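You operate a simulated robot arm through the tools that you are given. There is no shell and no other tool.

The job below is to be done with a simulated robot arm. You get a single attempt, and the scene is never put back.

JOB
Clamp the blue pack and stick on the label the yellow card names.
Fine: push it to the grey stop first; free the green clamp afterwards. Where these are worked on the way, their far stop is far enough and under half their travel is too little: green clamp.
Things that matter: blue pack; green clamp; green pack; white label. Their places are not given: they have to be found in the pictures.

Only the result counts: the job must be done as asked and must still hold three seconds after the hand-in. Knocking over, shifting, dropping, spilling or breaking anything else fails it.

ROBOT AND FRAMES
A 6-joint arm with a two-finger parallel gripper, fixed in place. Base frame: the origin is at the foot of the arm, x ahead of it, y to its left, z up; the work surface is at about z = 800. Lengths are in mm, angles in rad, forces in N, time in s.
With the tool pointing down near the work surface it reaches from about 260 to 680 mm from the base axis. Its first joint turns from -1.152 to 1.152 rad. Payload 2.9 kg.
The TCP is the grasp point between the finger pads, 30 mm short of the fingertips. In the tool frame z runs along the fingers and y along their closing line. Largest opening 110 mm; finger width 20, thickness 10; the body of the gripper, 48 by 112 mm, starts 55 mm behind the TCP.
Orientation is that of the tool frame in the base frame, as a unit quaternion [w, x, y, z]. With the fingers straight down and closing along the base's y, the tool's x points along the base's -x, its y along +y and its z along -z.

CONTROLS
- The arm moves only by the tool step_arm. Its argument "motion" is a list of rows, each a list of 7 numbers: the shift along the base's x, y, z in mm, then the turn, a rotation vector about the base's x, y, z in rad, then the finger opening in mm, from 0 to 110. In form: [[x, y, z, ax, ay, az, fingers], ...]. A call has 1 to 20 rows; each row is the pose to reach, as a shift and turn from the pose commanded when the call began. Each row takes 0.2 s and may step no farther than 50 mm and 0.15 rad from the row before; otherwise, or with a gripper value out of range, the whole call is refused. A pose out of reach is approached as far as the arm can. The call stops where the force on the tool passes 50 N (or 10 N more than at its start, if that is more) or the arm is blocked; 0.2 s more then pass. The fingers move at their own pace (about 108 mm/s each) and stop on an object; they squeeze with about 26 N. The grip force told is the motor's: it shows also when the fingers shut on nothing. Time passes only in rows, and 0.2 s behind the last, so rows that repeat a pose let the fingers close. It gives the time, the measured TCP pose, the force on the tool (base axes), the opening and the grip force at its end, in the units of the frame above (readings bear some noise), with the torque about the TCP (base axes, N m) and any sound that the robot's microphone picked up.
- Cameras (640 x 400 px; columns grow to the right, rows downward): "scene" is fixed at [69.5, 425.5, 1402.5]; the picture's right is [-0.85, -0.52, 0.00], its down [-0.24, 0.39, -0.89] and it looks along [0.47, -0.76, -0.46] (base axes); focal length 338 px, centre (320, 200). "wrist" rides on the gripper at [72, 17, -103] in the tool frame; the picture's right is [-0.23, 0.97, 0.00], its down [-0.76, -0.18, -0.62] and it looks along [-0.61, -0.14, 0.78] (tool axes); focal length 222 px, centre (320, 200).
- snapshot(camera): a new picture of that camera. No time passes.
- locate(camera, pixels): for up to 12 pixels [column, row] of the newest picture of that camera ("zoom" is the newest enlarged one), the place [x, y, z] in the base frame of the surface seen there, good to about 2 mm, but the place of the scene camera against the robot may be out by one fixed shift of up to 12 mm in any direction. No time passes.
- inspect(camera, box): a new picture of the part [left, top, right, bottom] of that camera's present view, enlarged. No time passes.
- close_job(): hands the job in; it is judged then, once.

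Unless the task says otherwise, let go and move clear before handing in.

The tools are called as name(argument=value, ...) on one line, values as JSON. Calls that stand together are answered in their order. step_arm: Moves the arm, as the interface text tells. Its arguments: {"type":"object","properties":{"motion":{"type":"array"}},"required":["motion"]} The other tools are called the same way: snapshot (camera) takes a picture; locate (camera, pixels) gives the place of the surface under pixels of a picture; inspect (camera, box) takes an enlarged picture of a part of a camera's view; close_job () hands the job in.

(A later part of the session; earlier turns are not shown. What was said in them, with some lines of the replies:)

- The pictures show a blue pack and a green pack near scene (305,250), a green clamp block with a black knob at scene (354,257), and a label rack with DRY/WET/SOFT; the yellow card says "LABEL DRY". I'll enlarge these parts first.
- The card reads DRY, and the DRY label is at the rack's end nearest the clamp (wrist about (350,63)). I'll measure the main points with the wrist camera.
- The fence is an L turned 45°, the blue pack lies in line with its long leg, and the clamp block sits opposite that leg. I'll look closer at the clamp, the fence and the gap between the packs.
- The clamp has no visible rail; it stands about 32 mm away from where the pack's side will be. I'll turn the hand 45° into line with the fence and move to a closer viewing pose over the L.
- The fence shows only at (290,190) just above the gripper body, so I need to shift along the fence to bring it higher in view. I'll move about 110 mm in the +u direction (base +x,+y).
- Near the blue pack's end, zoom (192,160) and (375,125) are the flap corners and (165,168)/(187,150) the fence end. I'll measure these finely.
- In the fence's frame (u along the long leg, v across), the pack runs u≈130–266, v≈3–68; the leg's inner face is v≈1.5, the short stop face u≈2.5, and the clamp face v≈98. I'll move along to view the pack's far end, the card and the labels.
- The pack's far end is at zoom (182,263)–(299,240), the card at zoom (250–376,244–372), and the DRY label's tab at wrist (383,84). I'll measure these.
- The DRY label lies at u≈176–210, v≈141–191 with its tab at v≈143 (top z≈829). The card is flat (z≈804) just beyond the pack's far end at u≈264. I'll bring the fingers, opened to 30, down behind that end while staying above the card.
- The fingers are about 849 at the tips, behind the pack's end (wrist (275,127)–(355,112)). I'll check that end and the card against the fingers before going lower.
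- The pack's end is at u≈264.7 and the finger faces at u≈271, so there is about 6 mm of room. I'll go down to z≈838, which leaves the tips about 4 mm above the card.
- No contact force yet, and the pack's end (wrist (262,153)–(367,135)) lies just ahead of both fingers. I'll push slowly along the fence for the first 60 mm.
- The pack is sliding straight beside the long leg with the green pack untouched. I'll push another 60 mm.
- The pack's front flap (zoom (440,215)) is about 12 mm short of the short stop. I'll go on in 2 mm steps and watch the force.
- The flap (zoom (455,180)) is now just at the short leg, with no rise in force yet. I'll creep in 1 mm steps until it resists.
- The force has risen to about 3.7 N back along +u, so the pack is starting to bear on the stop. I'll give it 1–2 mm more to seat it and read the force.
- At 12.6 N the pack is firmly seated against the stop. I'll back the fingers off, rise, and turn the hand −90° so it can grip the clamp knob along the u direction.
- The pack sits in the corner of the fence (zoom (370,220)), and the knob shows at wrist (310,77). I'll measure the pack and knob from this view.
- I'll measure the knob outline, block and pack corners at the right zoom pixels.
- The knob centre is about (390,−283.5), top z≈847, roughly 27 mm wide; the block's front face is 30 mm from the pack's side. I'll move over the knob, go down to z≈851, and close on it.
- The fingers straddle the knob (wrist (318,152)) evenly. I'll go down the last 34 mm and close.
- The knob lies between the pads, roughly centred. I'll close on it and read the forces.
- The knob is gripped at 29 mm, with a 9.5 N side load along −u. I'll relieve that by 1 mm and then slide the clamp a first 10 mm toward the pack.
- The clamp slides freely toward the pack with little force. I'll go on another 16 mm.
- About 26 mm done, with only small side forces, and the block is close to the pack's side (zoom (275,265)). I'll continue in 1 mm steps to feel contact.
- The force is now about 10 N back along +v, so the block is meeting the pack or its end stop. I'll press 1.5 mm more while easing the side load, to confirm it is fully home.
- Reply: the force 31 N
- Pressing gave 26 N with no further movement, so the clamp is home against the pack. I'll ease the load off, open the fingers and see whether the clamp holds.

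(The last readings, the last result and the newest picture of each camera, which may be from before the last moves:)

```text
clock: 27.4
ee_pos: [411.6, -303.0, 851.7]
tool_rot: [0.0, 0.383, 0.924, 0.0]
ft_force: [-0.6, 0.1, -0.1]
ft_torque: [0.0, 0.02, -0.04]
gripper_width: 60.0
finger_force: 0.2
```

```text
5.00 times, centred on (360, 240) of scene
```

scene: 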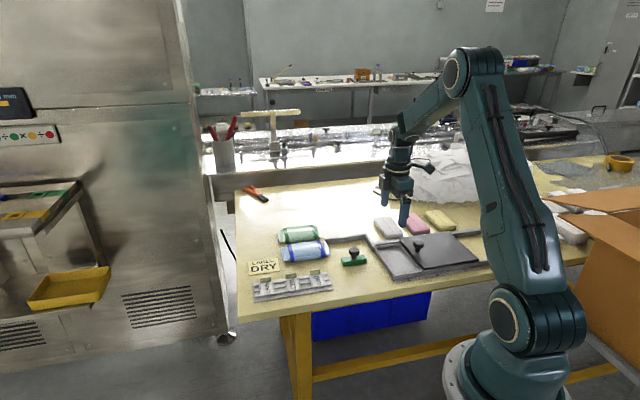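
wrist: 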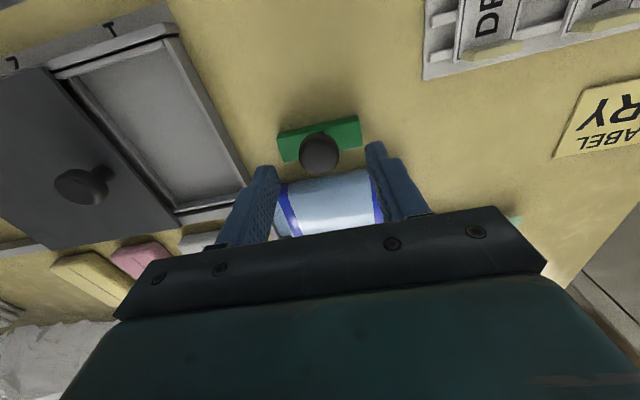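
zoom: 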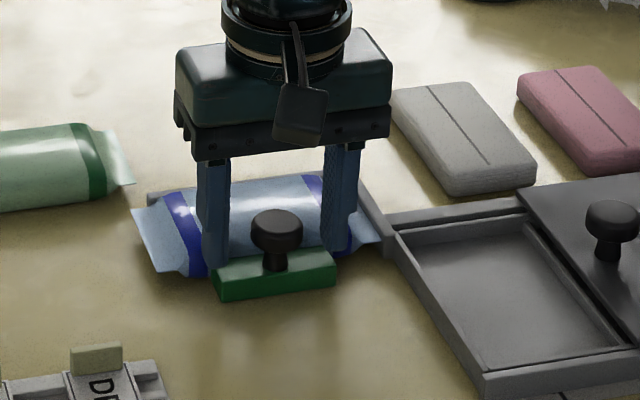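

The clamp block stays in contact with the pack after release. I'll rise, turn the hand back +90°, and go over the DRY label to view its tab.

step_arm(motion=[[0, 0, 35, 0, 0, 0, 60], [0, 0, 70, 0, 0, 0, 60], [0, 0, 99, 0, 0, 0, 60], [5, 12, 99, 0, 0, 0.143, 60], [10, 24, 99, 0, 0, 0.286, 60], [15, 36, 99, 0, 0, 0.429, 50], [20, 48, 99, 0, 0, 0.571, 50], [25, 60, 99, 0, 0, 0.714, 50], [30, 72, 99, 0, 0, 0.857, 50], [35, 84, 95, 0, 0, 1.0, 40], [40, 96, 90, 0, 0, 1.143, 40], [45, 108, 86, 0, 0, 1.286, 40], [50.6, 122.4, 82, 0, 0, 1.428, 40], [50.6, 122.4, 79, 0, 0, 1.571, 40], [50.6, 122.4, 79, 0, 0, 1.571, 40]])

snapshot(camera="wrist")

inspect(camera="scene", box=[240, 200, 400, 310])

```text
clock: 30.6
ee_pos: [462.0, -182.1, 931.1]
tool_rot: [-0.001, -0.383, 0.924, 0.0]
ft_force: [-0.2, 0.5, 0.1]
ft_torque: [0.01, -0.02, -0.01]
gripper_width: 40.0
finger_force: 0.0
```

```text
taken
```

wrist: 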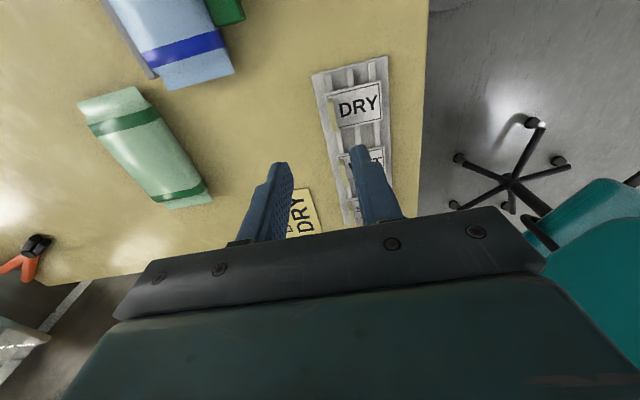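

```text
3.64 times, centred on (320, 255) of scene
```

zoom: 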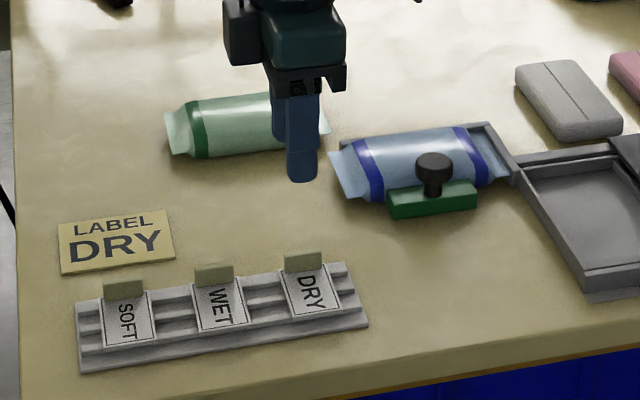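

The DRY label is at wrist (358,105) with its tab at (334,108). I'll enlarge and measure it.

inspect(camera="wrist", box=[310, 65, 400, 140])

```text
5.33 times, centred on (355, 102) of wrist
```

zoom: 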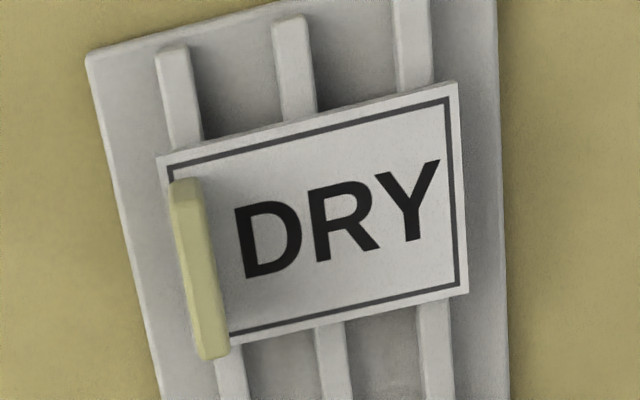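

locate(camera="zoom", pixels=[[186, 186], [192, 220], [203, 290], [213, 325], [215, 352], [180, 200], [164, 163], [455, 88], [465, 290], [235, 338], [350, 150], [390, 270]])

locate(camera="wrist", pixels=[[333, 100], [334, 105], [337, 120], [339, 127], [378, 112], [358, 105]])

```text
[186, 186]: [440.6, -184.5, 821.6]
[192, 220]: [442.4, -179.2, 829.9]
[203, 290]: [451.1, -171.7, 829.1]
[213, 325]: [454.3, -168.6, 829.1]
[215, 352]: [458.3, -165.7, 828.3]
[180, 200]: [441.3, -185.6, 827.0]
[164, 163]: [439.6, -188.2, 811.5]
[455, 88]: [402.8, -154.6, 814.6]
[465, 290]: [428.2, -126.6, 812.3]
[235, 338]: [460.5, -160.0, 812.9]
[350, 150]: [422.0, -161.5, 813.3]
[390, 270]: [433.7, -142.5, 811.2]
```

```text
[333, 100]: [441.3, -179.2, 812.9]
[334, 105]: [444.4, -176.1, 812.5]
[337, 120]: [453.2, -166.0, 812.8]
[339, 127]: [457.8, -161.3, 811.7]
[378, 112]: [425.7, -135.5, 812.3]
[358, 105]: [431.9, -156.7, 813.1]
```

The tab is centred at about (449.5,−174.3), 4–5 mm thick across v, with z from 813 to 829. I'll go above it with the fingers opened to 40 and check before gripping.

step_arm(motion=[[-12.3, 7.7, 0, 0, 0, 0, 40], [-12.3, 7.7, -30, 0, 0, 0, 40], [-12.3, 7.7, -55, 0, 0, 0, 40], [-12.3, 7.7, -64, 0, 0, 0, 40], [-12.3, 7.7, -64, 0, 0, 0, 40]])

snapshot(camera="wrist")

inspect(camera="wrist", box=[230, 110, 430, 240])

inspect(camera="scene", box=[270, 210, 370, 290])

```text
clock: 31.8
ee_pos: [450.3, -173.5, 866.9]
tool_rot: [0.0, -0.383, 0.924, 0.001]
ft_force: [-1.5, -0.3, -0.2]
ft_torque: [-0.01, 0.02, 0.01]
gripper_width: 40.2
finger_force: 0.1
```

```text
taken
```

wrist: 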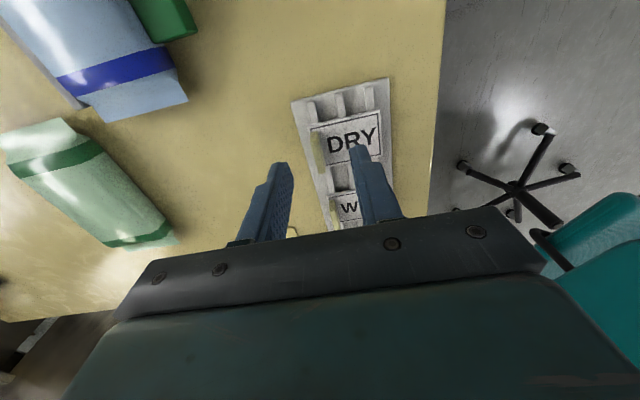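

```text
3.08 times, centred on (330, 175) of wrist
```

zoom: 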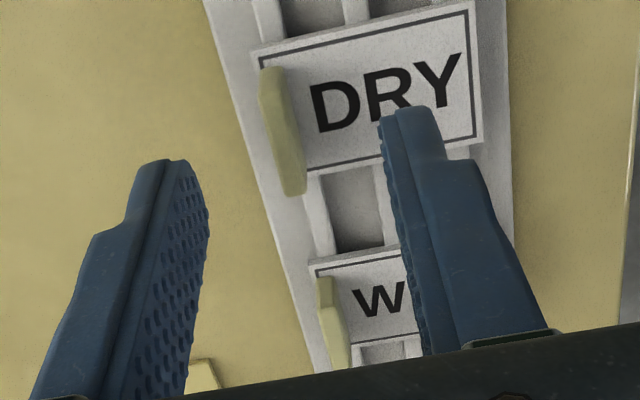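

```text
5.00 times, centred on (320, 250) of scene
```

zoom: 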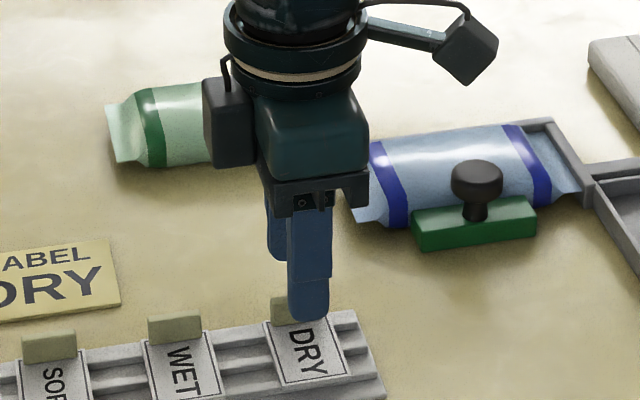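

The fingers straddle the tab (zoom (283,135)). I'll go down 20 mm so the tips stop about 3 mm above the label, then look again.

step_arm(motion=[[0, 0, -10, 0, 0, 0, 34], [0, 0, -16, 0, 0, 0, 34], [0, 0, -20, 0, 0, 0, 34], [0, 0, -20, 0, 0, 0, 34]])

inspect(camera="wrist", box=[230, 110, 430, 240])

inspect(camera="scene", box=[290, 240, 350, 290])

```text
clock: 32.8
ee_pos: [449.5, -174.1, 847.6]
tool_rot: [0.0, -0.382, 0.924, 0.0]
ft_force: [-0.9, 1.3, -0.2]
ft_torque: [0.0, -0.04, -0.02]
gripper_width: 33.8
finger_force: 0.2
```

```text
3.08 times, centred on (330, 175) of wrist
```

zoom: 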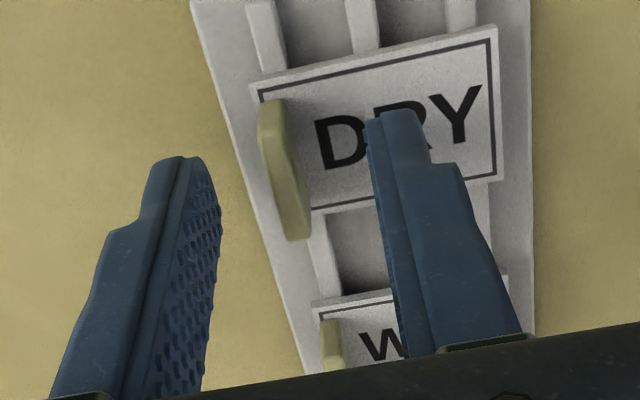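

```text
8.00 times, centred on (320, 265) of scene
```

zoom: 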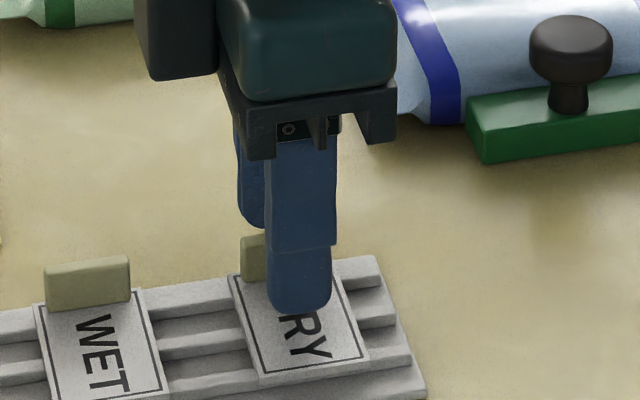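

The tips are just above the label on both sides of the tab, with no contact. I'll close on the tab.

step_arm(motion=[[0, 0, 0, 0, 0, 0, 20], [0, 0, 0, 0, 0, 0, 10], [0, 0, 0, 0, 0, 0, 0], [0, 0, 0, 0, 0, 0, 0], [0, 0, 0, 0, 0, 0, 0]])

inspect(camera="wrist", box=[230, 110, 430, 240])

```text
clock: 34.0
ee_pos: [450.6, -173.4, 847.8]
tool_rot: [0.0, -0.383, 0.924, 0.0]
ft_force: [-0.4, -0.3, 0.7]
ft_torque: [-0.01, -0.03, -0.02]
gripper_width: 0.0
finger_force: 26.0
```

```text
3.08 times, centred on (330, 175) of wrist
```

zoom: 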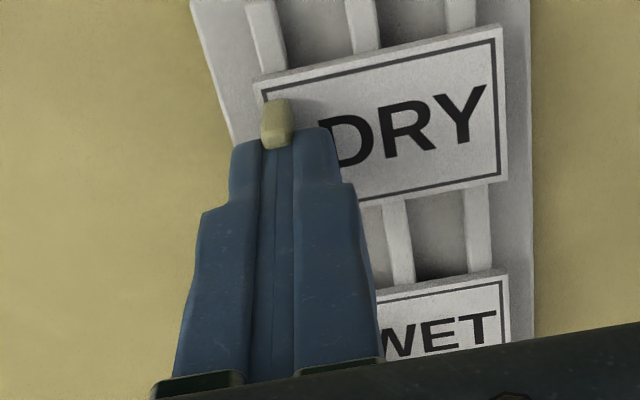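

The opening reads 0.0 even though the tab shows at zoom (277,120) between the tips, so I'm not sure the tab is really held. I'll look closer from both cameras before lifting.

inspect(camera="wrist", box=[290, 130, 350, 180])

inspect(camera="scene", box=[295, 240, 345, 280])

```text
8.00 times, centred on (320, 155) of wrist
```

zoom: 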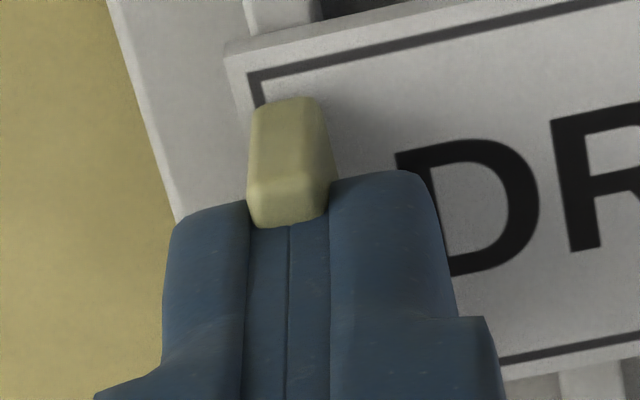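

```text
10.00 times, centred on (320, 260) of scene
```

zoom: 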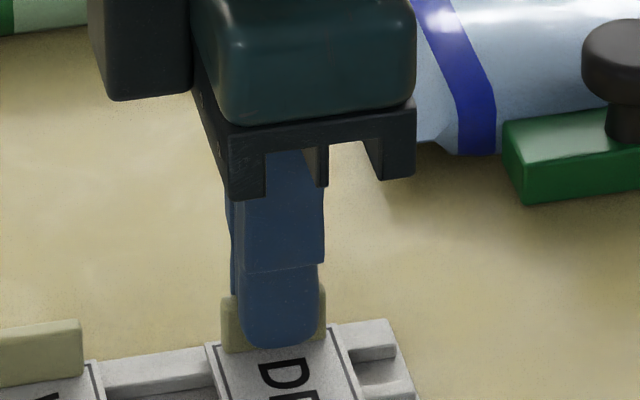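

The pads look shut together behind the visible front of the tab, so the hold is doubtful. A slow lift of 12 mm will show whether the label comes along.

step_arm(motion=[[0, 0, 2, 0, 0, 0, 0], [0, 0, 4, 0, 0, 0, 0], [0, 0, 7, 0, 0, 0, 0], [0, 0, 10, 0, 0, 0, 0], [0, 0, 12, 0, 0, 0, 0], [0, 0, 12, 0, 0, 0, 0]])

inspect(camera="wrist", box=[260, 110, 400, 220])

inspect(camera="scene", box=[280, 230, 350, 290])

```text
clock: 35.4
ee_pos: [448.6, -174.6, 859.4]
tool_rot: [0.0, -0.383, 0.924, -0.001]
ft_force: [-0.5, -0.1, -0.8]
ft_torque: [0.02, 0.01, -0.01]
gripper_width: 0.1
finger_force: 25.8
```

```text
3.64 times, centred on (330, 165) of wrist
```

zoom: 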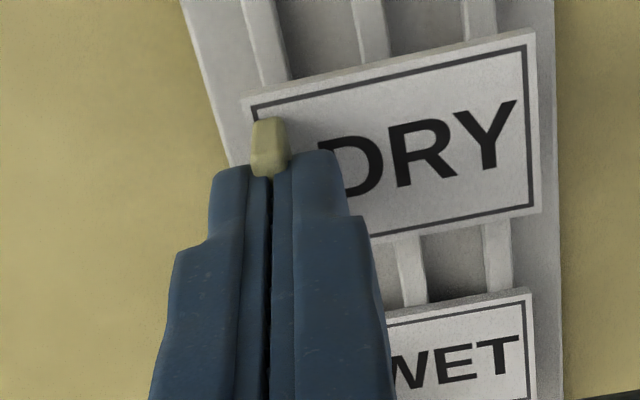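

```text
6.67 times, centred on (315, 260) of scene
```

zoom: 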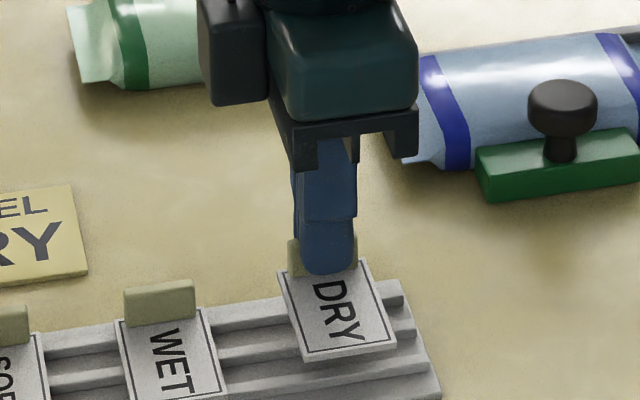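

The label has lifted off the rack with the tab (scene zoom (335,310)), so it is held. I'll raise it and carry it over the pack's centre.

step_arm(motion=[[0, 0, 20, 0, 0, 0, 0], [0, 0, 45, 0, 0, 0, 0], [0, -10, 65, 0, 0, 0, 0], [1, -30, 65, 0, 0, 0, 0], [2, -55, 65, 0, 0, 0, 0], [3, -80, 65, 0, 0, 0, 0], [5, -105, 65, 0, 0, 0, 0], [6, -130, 65, 0, 0, 0, 0], [7, -155, 65, 0, 0, 0, 0], [7.5, -170, 65, 0, 0, 0, 0], [7.9, -179.5, 65, 0, 0, 0, 0], [7.9, -179.5, 65, 0, 0, 0, 0]])

snapshot(camera="wrist")

inspect(camera="scene", box=[290, 190, 410, 280])

```text
clock: 38.0
ee_pos: [456.4, -355.6, 923.6]
tool_rot: [0.001, -0.383, 0.924, 0.0]
ft_force: [-0.5, -1.1, 0.7]
ft_torque: [0.0, -0.01, 0.0]
gripper_width: 0.0
finger_force: 25.8
```

```text
taken
```

wrist: 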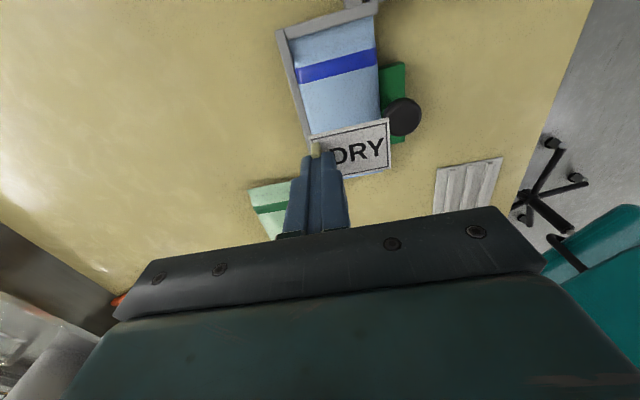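

```text
4.44 times, centred on (350, 235) of scene
```

zoom: 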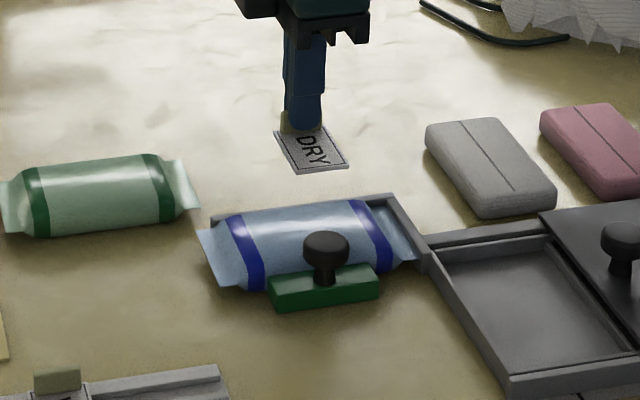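

The label rides level over the pack (wrist (350,150)). I'll measure the held label, the pack and the clamp from here to fine-tune the drop point.

inspect(camera="wrist", box=[270, 0, 440, 190])

locate(camera="wrist", pixels=[[312, 136], [386, 122], [389, 168], [350, 145], [288, 40], [374, 24], [340, 60], [350, 100], [310, 100], [372, 90], [382, 70], [403, 112]])

```text
2.11 times, centred on (355, 95) of wrist
```

zoom: 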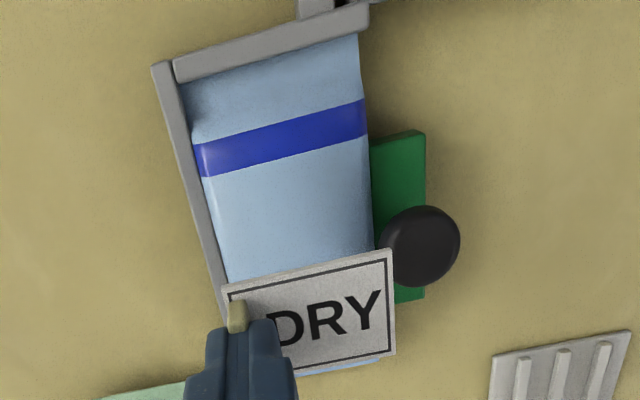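

```text
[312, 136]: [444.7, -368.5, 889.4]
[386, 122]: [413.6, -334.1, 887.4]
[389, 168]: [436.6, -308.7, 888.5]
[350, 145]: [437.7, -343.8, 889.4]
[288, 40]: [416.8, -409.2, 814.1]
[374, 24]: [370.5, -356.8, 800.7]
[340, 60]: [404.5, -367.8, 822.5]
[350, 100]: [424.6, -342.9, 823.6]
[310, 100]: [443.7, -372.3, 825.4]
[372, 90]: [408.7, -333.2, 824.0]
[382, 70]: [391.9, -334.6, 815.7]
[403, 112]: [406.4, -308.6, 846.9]
```

The label is at u≈52–89, v≈8–58, centred on the pack (top z≈824.5) and 7 mm clear of the knob. I'll lower it to just above the pack first.

step_arm(motion=[[0, 0, -15, 0, 0, 0, 0], [0, 0, -30, 0, 0, 0, 0], [0, 0, -43, 0, 0, 0, 0], [0, 0, -52, 0, 0, 0, 0], [0, 0, -56, 0, 0, 0, 0], [0, 0, -56, 0, 0, 0, 0]])

inspect(camera="scene", box=[310, 210, 390, 270])

inspect(camera="wrist", box=[240, 50, 440, 190])

```text
clock: 39.4
ee_pos: [457.5, -355.0, 867.2]
tool_rot: [0.0, -0.383, 0.924, 0.0]
ft_force: [-0.2, -0.8, 0.1]
ft_torque: [-0.01, 0.01, -0.04]
gripper_width: 0.0
finger_force: 26.0
```

```text
6.67 times, centred on (350, 240) of scene
```

zoom: 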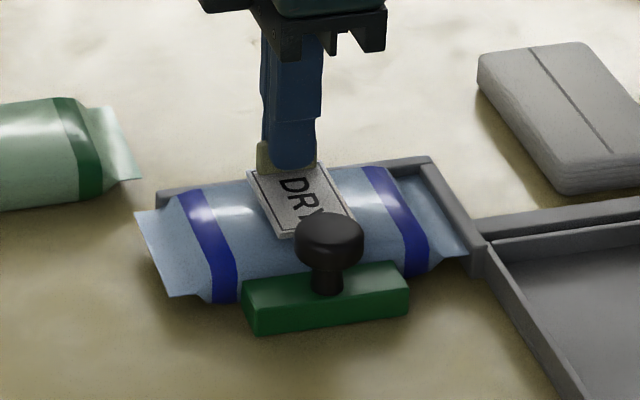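

```text
2.86 times, centred on (340, 120) of wrist
```

zoom: 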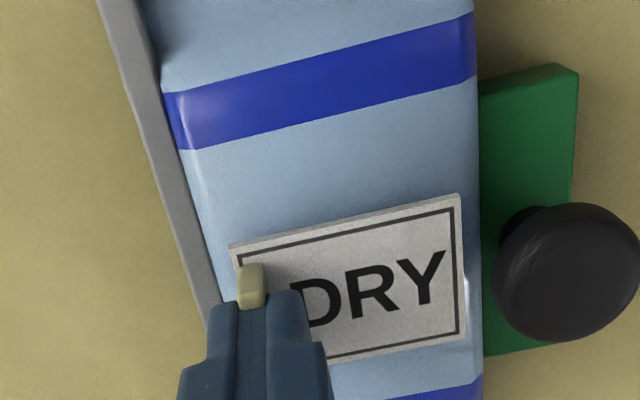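

The label hovers a few mm above the pack between the blue bands and clear of the knob. I'll lower in 1 mm steps until it presses lightly.

step_arm(motion=[[0, 0, -1, 0, 0, 0, 0], [0, 0, -2, 0, 0, 0, 0], [0, 0, -3, 0, 0, 0, 0], [0, 0, -4, 0, 0, 0, 0], [0, 0, -4, 0, 0, 0, 0]])

inspect(camera="scene", box=[310, 210, 390, 270])

```text
clock: 40.6
ee_pos: [457.1, -353.9, 863.5]
tool_rot: [0.0, -0.382, 0.924, 0.0]
ft_force: [0.1, -0.3, 0.4]
ft_torque: [-0.01, -0.01, -0.04]
gripper_width: 0.0
finger_force: 25.7
```

```text
6.67 times, centred on (350, 240) of scene
```

zoom: 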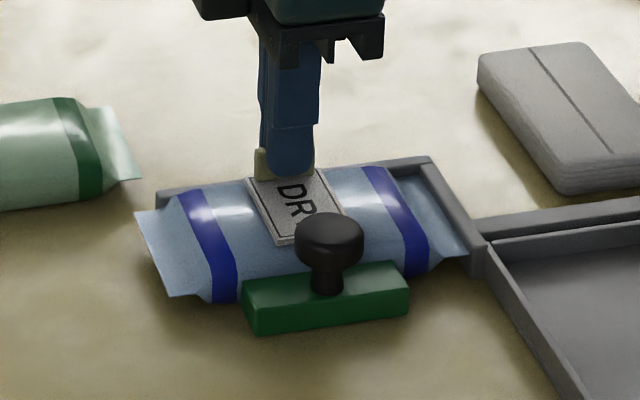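

Still no contact force at z 863.5. I'll go on in smaller steps.

step_arm(motion=[[0, 0, -0.7, 0, 0, 0, 0], [0, 0, -1.4, 0, 0, 0, 0], [0, 0, -2.1, 0, 0, 0, 0], [0, 0, -2.1, 0, 0, 0, 0]])

inspect(camera="wrist", box=[240, 50, 440, 190])

```text
clock: 41.6
ee_pos: [456.6, -355.1, 861.7]
tool_rot: [-0.001, -0.382, 0.924, 0.0]
ft_force: [0.4, 0.5, 0.6]
ft_torque: [0.0, 0.02, 0.02]
gripper_width: 0.1
finger_force: 26.1
```

```text
2.86 times, centred on (340, 120) of wrist
```

zoom: 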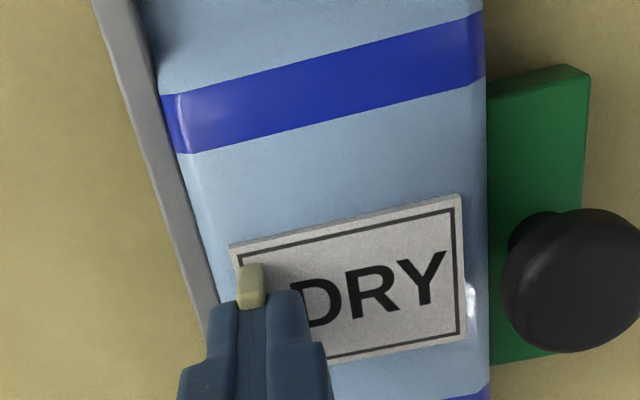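

Contact is still not clear (0.6 N at z 861.7). I'll go down another 2 mm in fine steps.

step_arm(motion=[[0, 0, -0.6, 0, 0, 0, 0], [0, 0, -1.2, 0, 0, 0, 0], [0, 0, -1.8, 0, 0, 0, 0], [0, 0, -1.8, 0, 0, 0, 0]])

inspect(camera="wrist", box=[270, 110, 370, 190])

```text
clock: 42.6
ee_pos: [458.9, -353.6, 859.3]
tool_rot: [-0.001, -0.383, 0.924, 0.0]
ft_force: [0.3, 0.7, 0.3]
ft_torque: [-0.01, 0.0, -0.04]
gripper_width: 0.0
finger_force: 26.4
```

```text
5.00 times, centred on (320, 150) of wrist
```

zoom: 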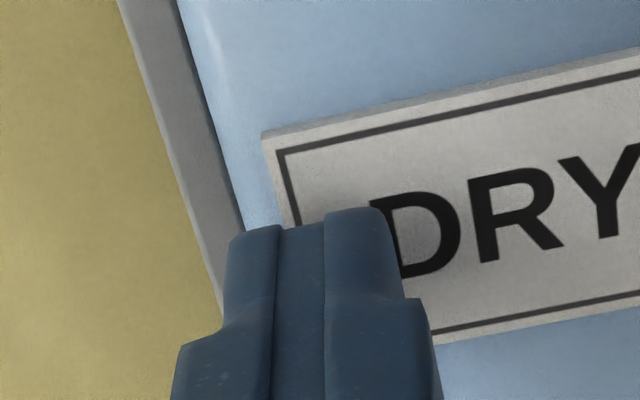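

The tab is no longer visible between the tips (zoom (300,220)) and there is still no force, so the label may have stuck and given up its tab. I'll check from the scene camera and measure the label's height.

inspect(camera="scene", box=[325, 220, 375, 255])

snapshot(camera="wrist")

locate(camera="wrist", pixels=[[330, 150], [360, 135], [380, 125], [385, 160], [330, 120], [313, 139], [360, 110], [392, 140]])

```text
11.43 times, centred on (350, 238) of scene
```

zoom: 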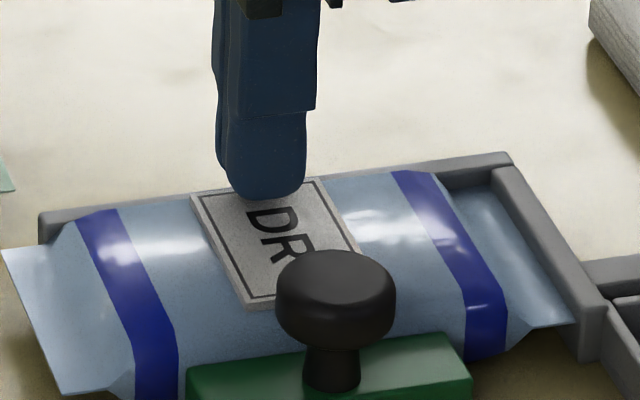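

```text
taken
```

wrist: 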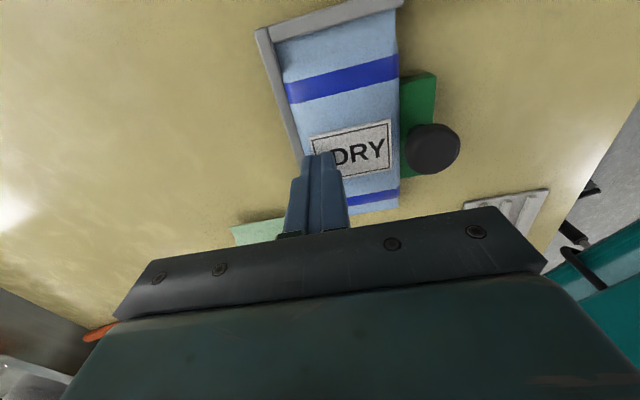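

```text
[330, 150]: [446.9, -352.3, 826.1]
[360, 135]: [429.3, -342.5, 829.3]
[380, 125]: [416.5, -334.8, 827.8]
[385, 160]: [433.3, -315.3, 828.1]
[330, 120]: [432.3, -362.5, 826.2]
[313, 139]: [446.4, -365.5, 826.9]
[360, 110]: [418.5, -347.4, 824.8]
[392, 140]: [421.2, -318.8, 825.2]
```

The tab is gone and the label lies flat on the pack at z≈827.5 between the bands, so it has stuck. I'll open the fingers a little, rise straight up and check that the label stays.

step_arm(motion=[[0, 0, 0, 0, 0, 0, 6], [0, 0, 0, 0, 0, 0, 14], [0, 0, 0, 0, 0, 0, 14], [0, 0, 5, 0, 0, 0, 14], [0, 0, 15, 0, 0, 0, 20], [0, 0, 40, 0, 0, 0, 30], [0, 0, 70, 0, 0, 0, 40], [0, 0, 90, 0, 0, 0, 40], [0, 0, 90, 0, 0, 0, 40]])

snapshot(camera="wrist")

inspect(camera="scene", box=[310, 210, 390, 270])

```text
clock: 44.6
ee_pos: [456.2, -352.8, 949.9]
tool_rot: [0.0, -0.382, 0.924, 0.0]
ft_force: [-0.2, 0.3, -1.0]
ft_torque: [0.04, 0.02, 0.0]
gripper_width: 39.8
finger_force: 0.0
```

```text
taken
```

wrist: 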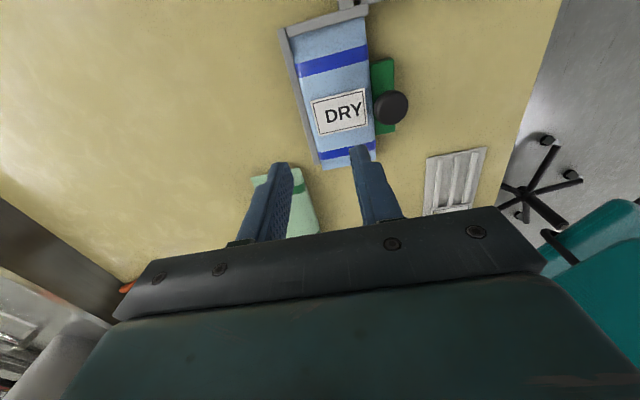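

```text
6.67 times, centred on (350, 240) of scene
```

zoom: 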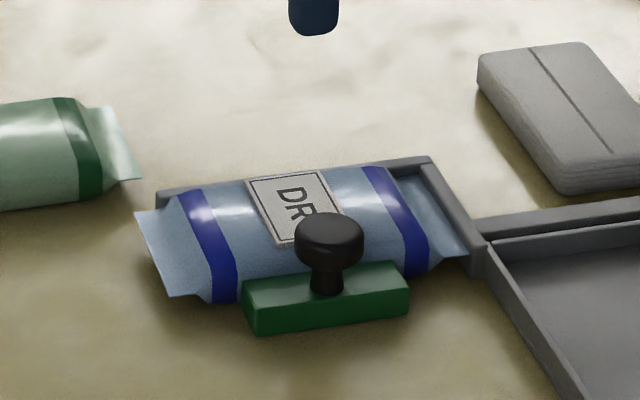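

The label stays on the pack, reading DRY, with the clamp still in place. Now I'll turn the hand −90° again and go back over the knob to free the clamp.

step_arm(motion=[[-4, 4, 5, 0, 0, -0.143, 50], [-8, 9, 5, 0, 0, -0.286, 60], [-12, 13, 5, 0, 0, -0.429, 60], [-17, 18, 5, 0, 0, -0.571, 60], [-21, 23, 5, 0, 0, -0.714, 60], [-26, 27, 5, 0, 0, -0.857, 60], [-30, 32, 5, 0, 0, -1.0, 60], [-34, 36, 0, 0, 0, -1.143, 60], [-39, 41, 0, 0, 0, -1.286, 60], [-43, 46, 0, 0, 0, -1.428, 60], [-47.3, 50.5, 0, 0, 0, -1.571, 60], [-47.3, 50.5, 0, 0, 0, -1.571, 60], [-47.3, 50.5, -35, 0, 0, -1.571, 60], [-47.3, 50.5, -60, 0, 0, -1.571, 60], [-47.3, 50.5, -60, 0, 0, -1.571, 60]])

snapshot(camera="wrist")

inspect(camera="scene", box=[310, 200, 410, 280])

```text
clock: 47.8
ee_pos: [410.7, -303.0, 890.8]
tool_rot: [0.0, 0.382, 0.924, 0.0]
ft_force: [1.8, -0.3, 0.1]
ft_torque: [0.01, 0.0, 0.01]
gripper_width: 59.8
finger_force: 0.1
```

```text
taken
```

wrist: 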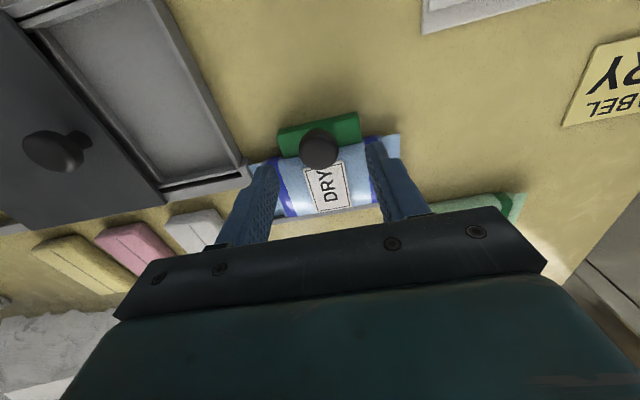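

```text
5.00 times, centred on (360, 240) of scene
```

zoom: 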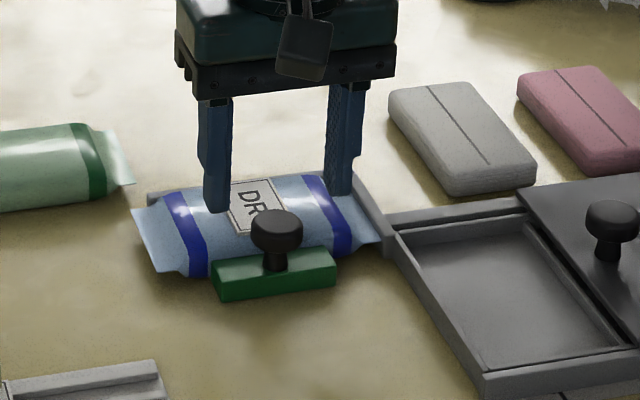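

The fingers straddle the knob (wrist (319,148)) as before. I'll go down to the same grip height and check for contact.

step_arm(motion=[[0, 0, -15, 0, 0, 0, 60], [0, 0, -27, 0, 0, 0, 60], [0, 0, -34, 0, 0, 0, 60], [0, 0, -38, 0, 0, 0, 60], [0, 0, -38, 0, 0, 0, 60]])

inspect(camera="wrist", box=[220, 100, 420, 240])

```text
clock: 49.0
ee_pos: [410.7, -303.1, 851.3]
tool_rot: [0.0, 0.383, 0.924, 0.0]
ft_force: [0.2, 1.2, -0.3]
ft_torque: [-0.02, 0.01, -0.03]
gripper_width: 60.1
finger_force: 0.0
```

```text
2.86 times, centred on (320, 170) of wrist
```

zoom: 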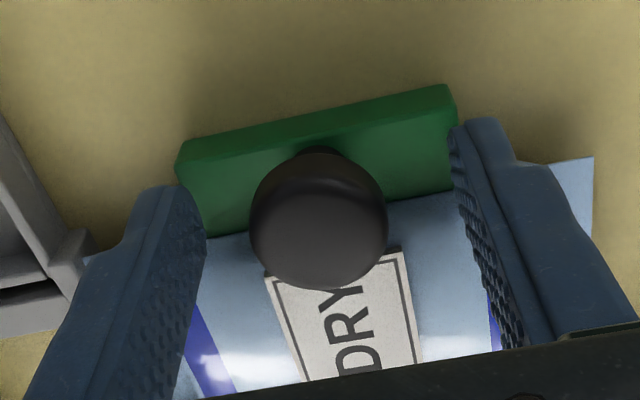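

The knob sits between the pads with no contact on the pack or label. I'll close on it.

step_arm(motion=[[0, 0, 0, 0, 0, 0, 42], [0, 0, 0, 0, 0, 0, 34], [0, 0, 0, 0, 0, 0, 26], [0, 0, 0, 0, 0, 0, 20], [0, 0, 0, 0, 0, 0, 20]])

```text
clock: 50.2
ee_pos: [409.7, -304.0, 853.2]
tool_rot: [0.001, 0.384, 0.923, 0.001]
ft_force: [-4.1, -3.6, 0.2]
ft_torque: [-0.05, 0.03, 0.02]
gripper_width: 28.7
finger_force: 45.1
```

Gripped at 28.7 mm with a small side load. I'll relieve that and slide the clamp back along +v, first 14 mm.

step_arm(motion=[[-0.4, -0.4, 0, 0, 0, 0, 20], [-1.4, 0.6, 0, 0, 0, 0, 20], [-2.8, 2.0, 0, 0, 0, 0, 20], [-4.2, 3.4, 0, 0, 0, 0, 20], [-5.7, 4.9, 0, 0, 0, 0, 20], [-7.1, 6.3, 0, 0, 0, 0, 20], [-8.5, 7.7, 0, 0, 0, 0, 20], [-9.9, 9.1, 0, 0, 0, 0, 20], [-9.9, 9.1, 0, 0, 0, 0, 20]])

inspect(camera="wrist", box=[220, 100, 420, 240])

inspect(camera="scene", box=[310, 200, 410, 280])

```text
clock: 52.2
ee_pos: [400.5, -293.8, 852.6]
tool_rot: [-0.001, 0.383, 0.924, 0.0]
ft_force: [-2.5, -2.6, 1.2]
ft_torque: [-0.19, -0.07, -0.08]
gripper_width: 29.0
finger_force: 44.4
```

```text
2.86 times, centred on (320, 170) of wrist
```

zoom: 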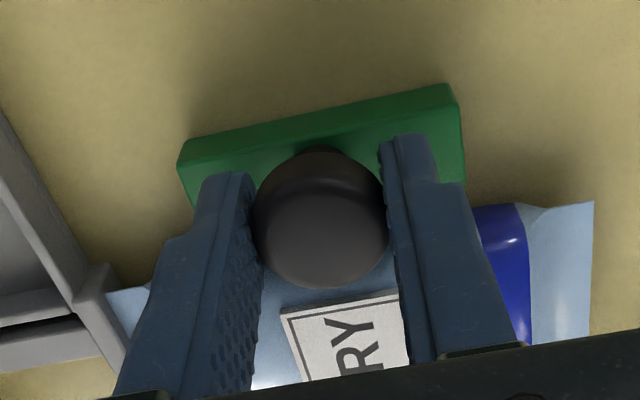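

```text
5.00 times, centred on (360, 240) of scene
```

zoom: 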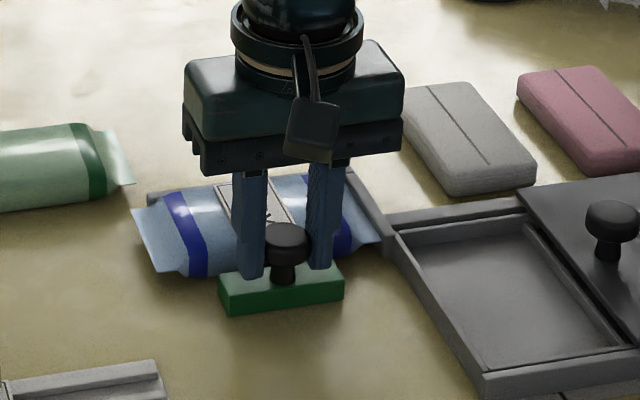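

The clamp slides back smoothly and the pack stays at the stop. I'll continue another 13 mm, then feel for the end.

step_arm(motion=[[-1.6, 1.2, 0, 0, 0, 0, 20], [-3.0, 2.6, 0, 0, 0, 0, 20], [-4.4, 4.0, 0, 0, 0, 0, 20], [-5.9, 5.5, 0, 0, 0, 0, 20], [-7.3, 6.9, 0, 0, 0, 0, 20], [-8.4, 8.0, 0, 0, 0, 0, 20], [-9.4, 9.0, 0, 0, 0, 0, 20], [-9.4, 9.0, 0, 0, 0, 0, 20]])

inspect(camera="scene", box=[310, 200, 410, 280])

```text
clock: 54.0
ee_pos: [391.2, -285.0, 853.1]
tool_rot: [0.0, 0.382, 0.924, 0.0]
ft_force: [2.8, 3.1, 5.7]
ft_torque: [0.17, 0.14, 0.02]
gripper_width: 29.0
finger_force: 45.0
```

```text
5.00 times, centred on (360, 240) of scene
```

zoom: 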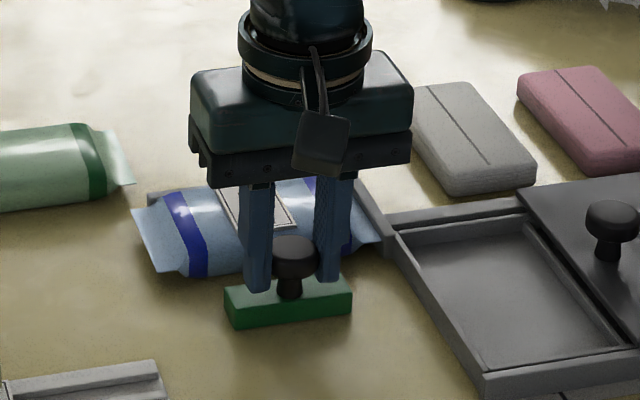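

The block is back almost exactly where it began (zoom (225–352,280–330)). I'll move 2 mm more in small steps to feel the open end.

step_arm(motion=[[-0.5, 0.9, 0, 0, 0, 0, 20], [-1.0, 1.4, 0, 0, 0, 0, 20], [-1.4, 1.8, 0, 0, 0, 0, 20], [-1.4, 1.8, 0, 0, 0, 0, 20]])

```text
clock: 55.0
ee_pos: [390.2, -284.4, 852.0]
tool_rot: [0.002, 0.384, 0.923, 0.0]
ft_force: [0.7, -3.3, 5.9]
ft_torque: [-0.06, 0.05, 0.04]
gripper_width: 29.0
finger_force: 44.5
```

There is slight resistance (about 3 N). I'll move one more step of 1.5 mm to confirm the end stop.

step_arm(motion=[[-0.5, 0.5, 0, 0, 0, 0, 20], [-1.0, 1.0, 0, 0, 0, 0, 20], [-1.0, 1.0, 0, 0, 0, 0, 20]])

```text
clock: 55.8
ee_pos: [389.4, -283.1, 851.6]
tool_rot: [0.002, 0.383, 0.924, 0.0]
ft_force: [8.4, -9.5, -0.9]
ft_torque: [-0.05, 0.0, -0.03]
gripper_width: 28.8
finger_force: 45.3
```

The resistance is now about 12.7 N along −v, so the clamp is at its open end. I'll ease off 1 mm, open the fingers and rise clear.

step_arm(motion=[[0.8, -0.8, 0, 0, 0, 0, 20], [0.8, -0.8, 0, 0, 0, 0, 36], [0.8, -0.8, 0, 0, 0, 0, 56], [0.8, -0.8, 0, 0, 0, 0, 60], [0.8, -0.8, 20, 0, 0, 0, 60], [0.8, -0.8, 55, 0, 0, 0, 60], [0.8, -0.8, 100, 0, 0, 0, 60], [-20, 30, 130, 0, 0, 0, 60], [-20, 60, 150, 0, 0, 0, 60], [-20, 60, 150, 0, 0, 0, 60]])

snapshot(camera="scene")

inspect(camera="scene", box=[240, 200, 400, 310])

snapshot(camera="wrist")

```text
clock: 58.0
ee_pos: [366.7, -222.9, 1001.6]
tool_rot: [0.0, 0.383, 0.924, -0.001]
ft_force: [1.3, -0.8, 0.0]
ft_torque: [0.02, -0.03, 0.02]
gripper_width: 60.1
finger_force: 0.0
```

```text
taken
```

scene: 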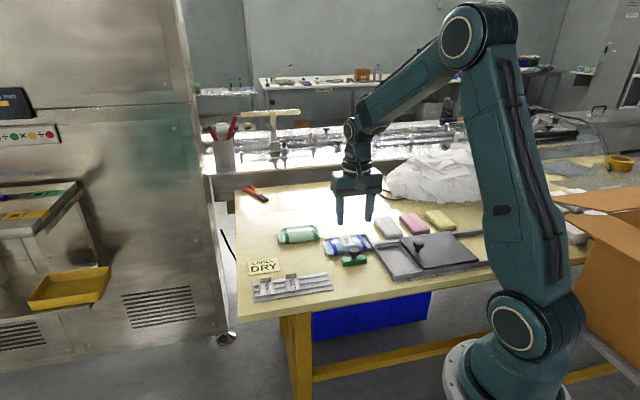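

```text
3.64 times, centred on (320, 255) of scene
```

zoom: 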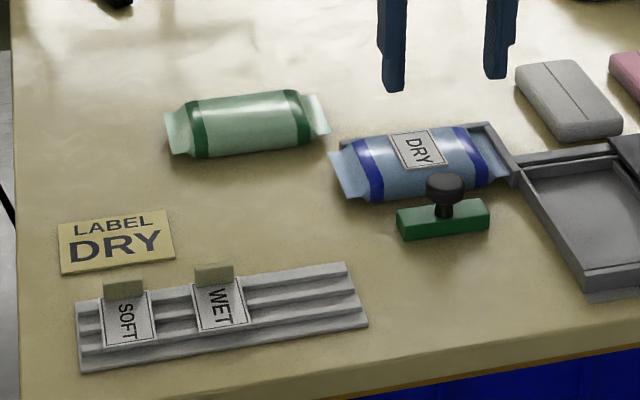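

```text
taken
```

wrist: 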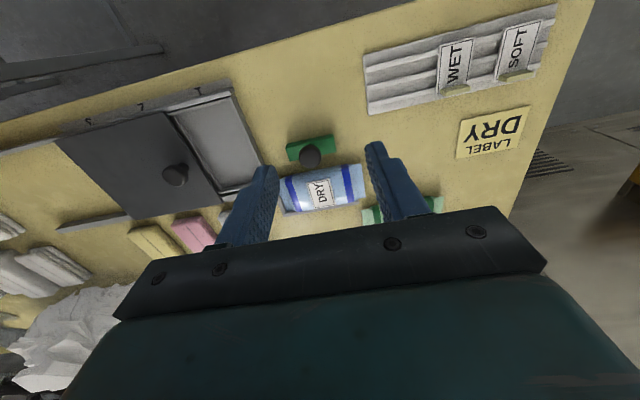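

The DRY label is on the pack, the clamp is back at its open end, and the green pack, card and other labels are untouched. I'll take one last look at the pack against the stop.

inspect(camera="scene", box=[315, 220, 385, 270])

inspect(camera="wrist", box=[250, 120, 390, 220])

```text
8.00 times, centred on (350, 245) of scene
```

zoom: 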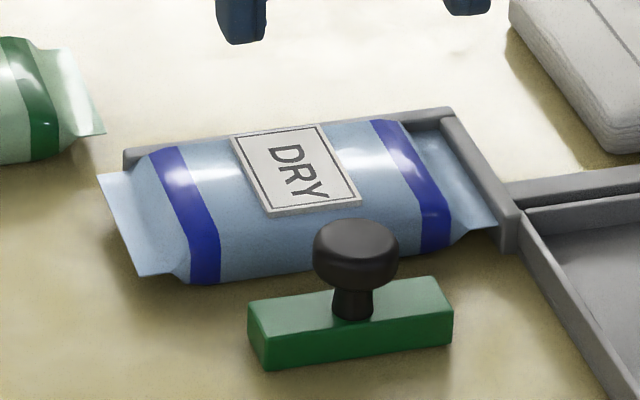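

```text
4.00 times, centred on (320, 170) of wrist
```

zoom: 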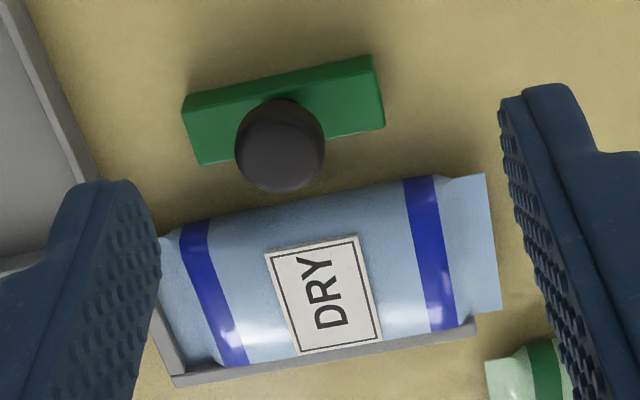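

The pack's flap touches the short stop (zoom (480,190)) and the pack lies along the long leg. The DRY label is flat on top, the clamp is free, and the hand is clear, so I'm handing the job in.

close_job()

```text
The job is handed in.
```

The job is handed in. The last pictures show everything in place; no pass or fail result has come back.

- **Blue pack:** I pushed it along the long leg of the fence until it pressed firmly on the grey stop. It was still at the stop in the final picture.
- **Green clamp:** I slid it in until it was tight against the pack, and it stayed there while the label went on. Afterwards I slid it all the way back to its open end.
- **Label:** The yellow card says DRY, so I took the DRY label from the rack. It lies flat on top of the pack between the blue bands. Its tab was gone once it stuck.
- **Everything else:** The green pack, the card and the other labels look undisturbed. The gripper is open and clear of the work.
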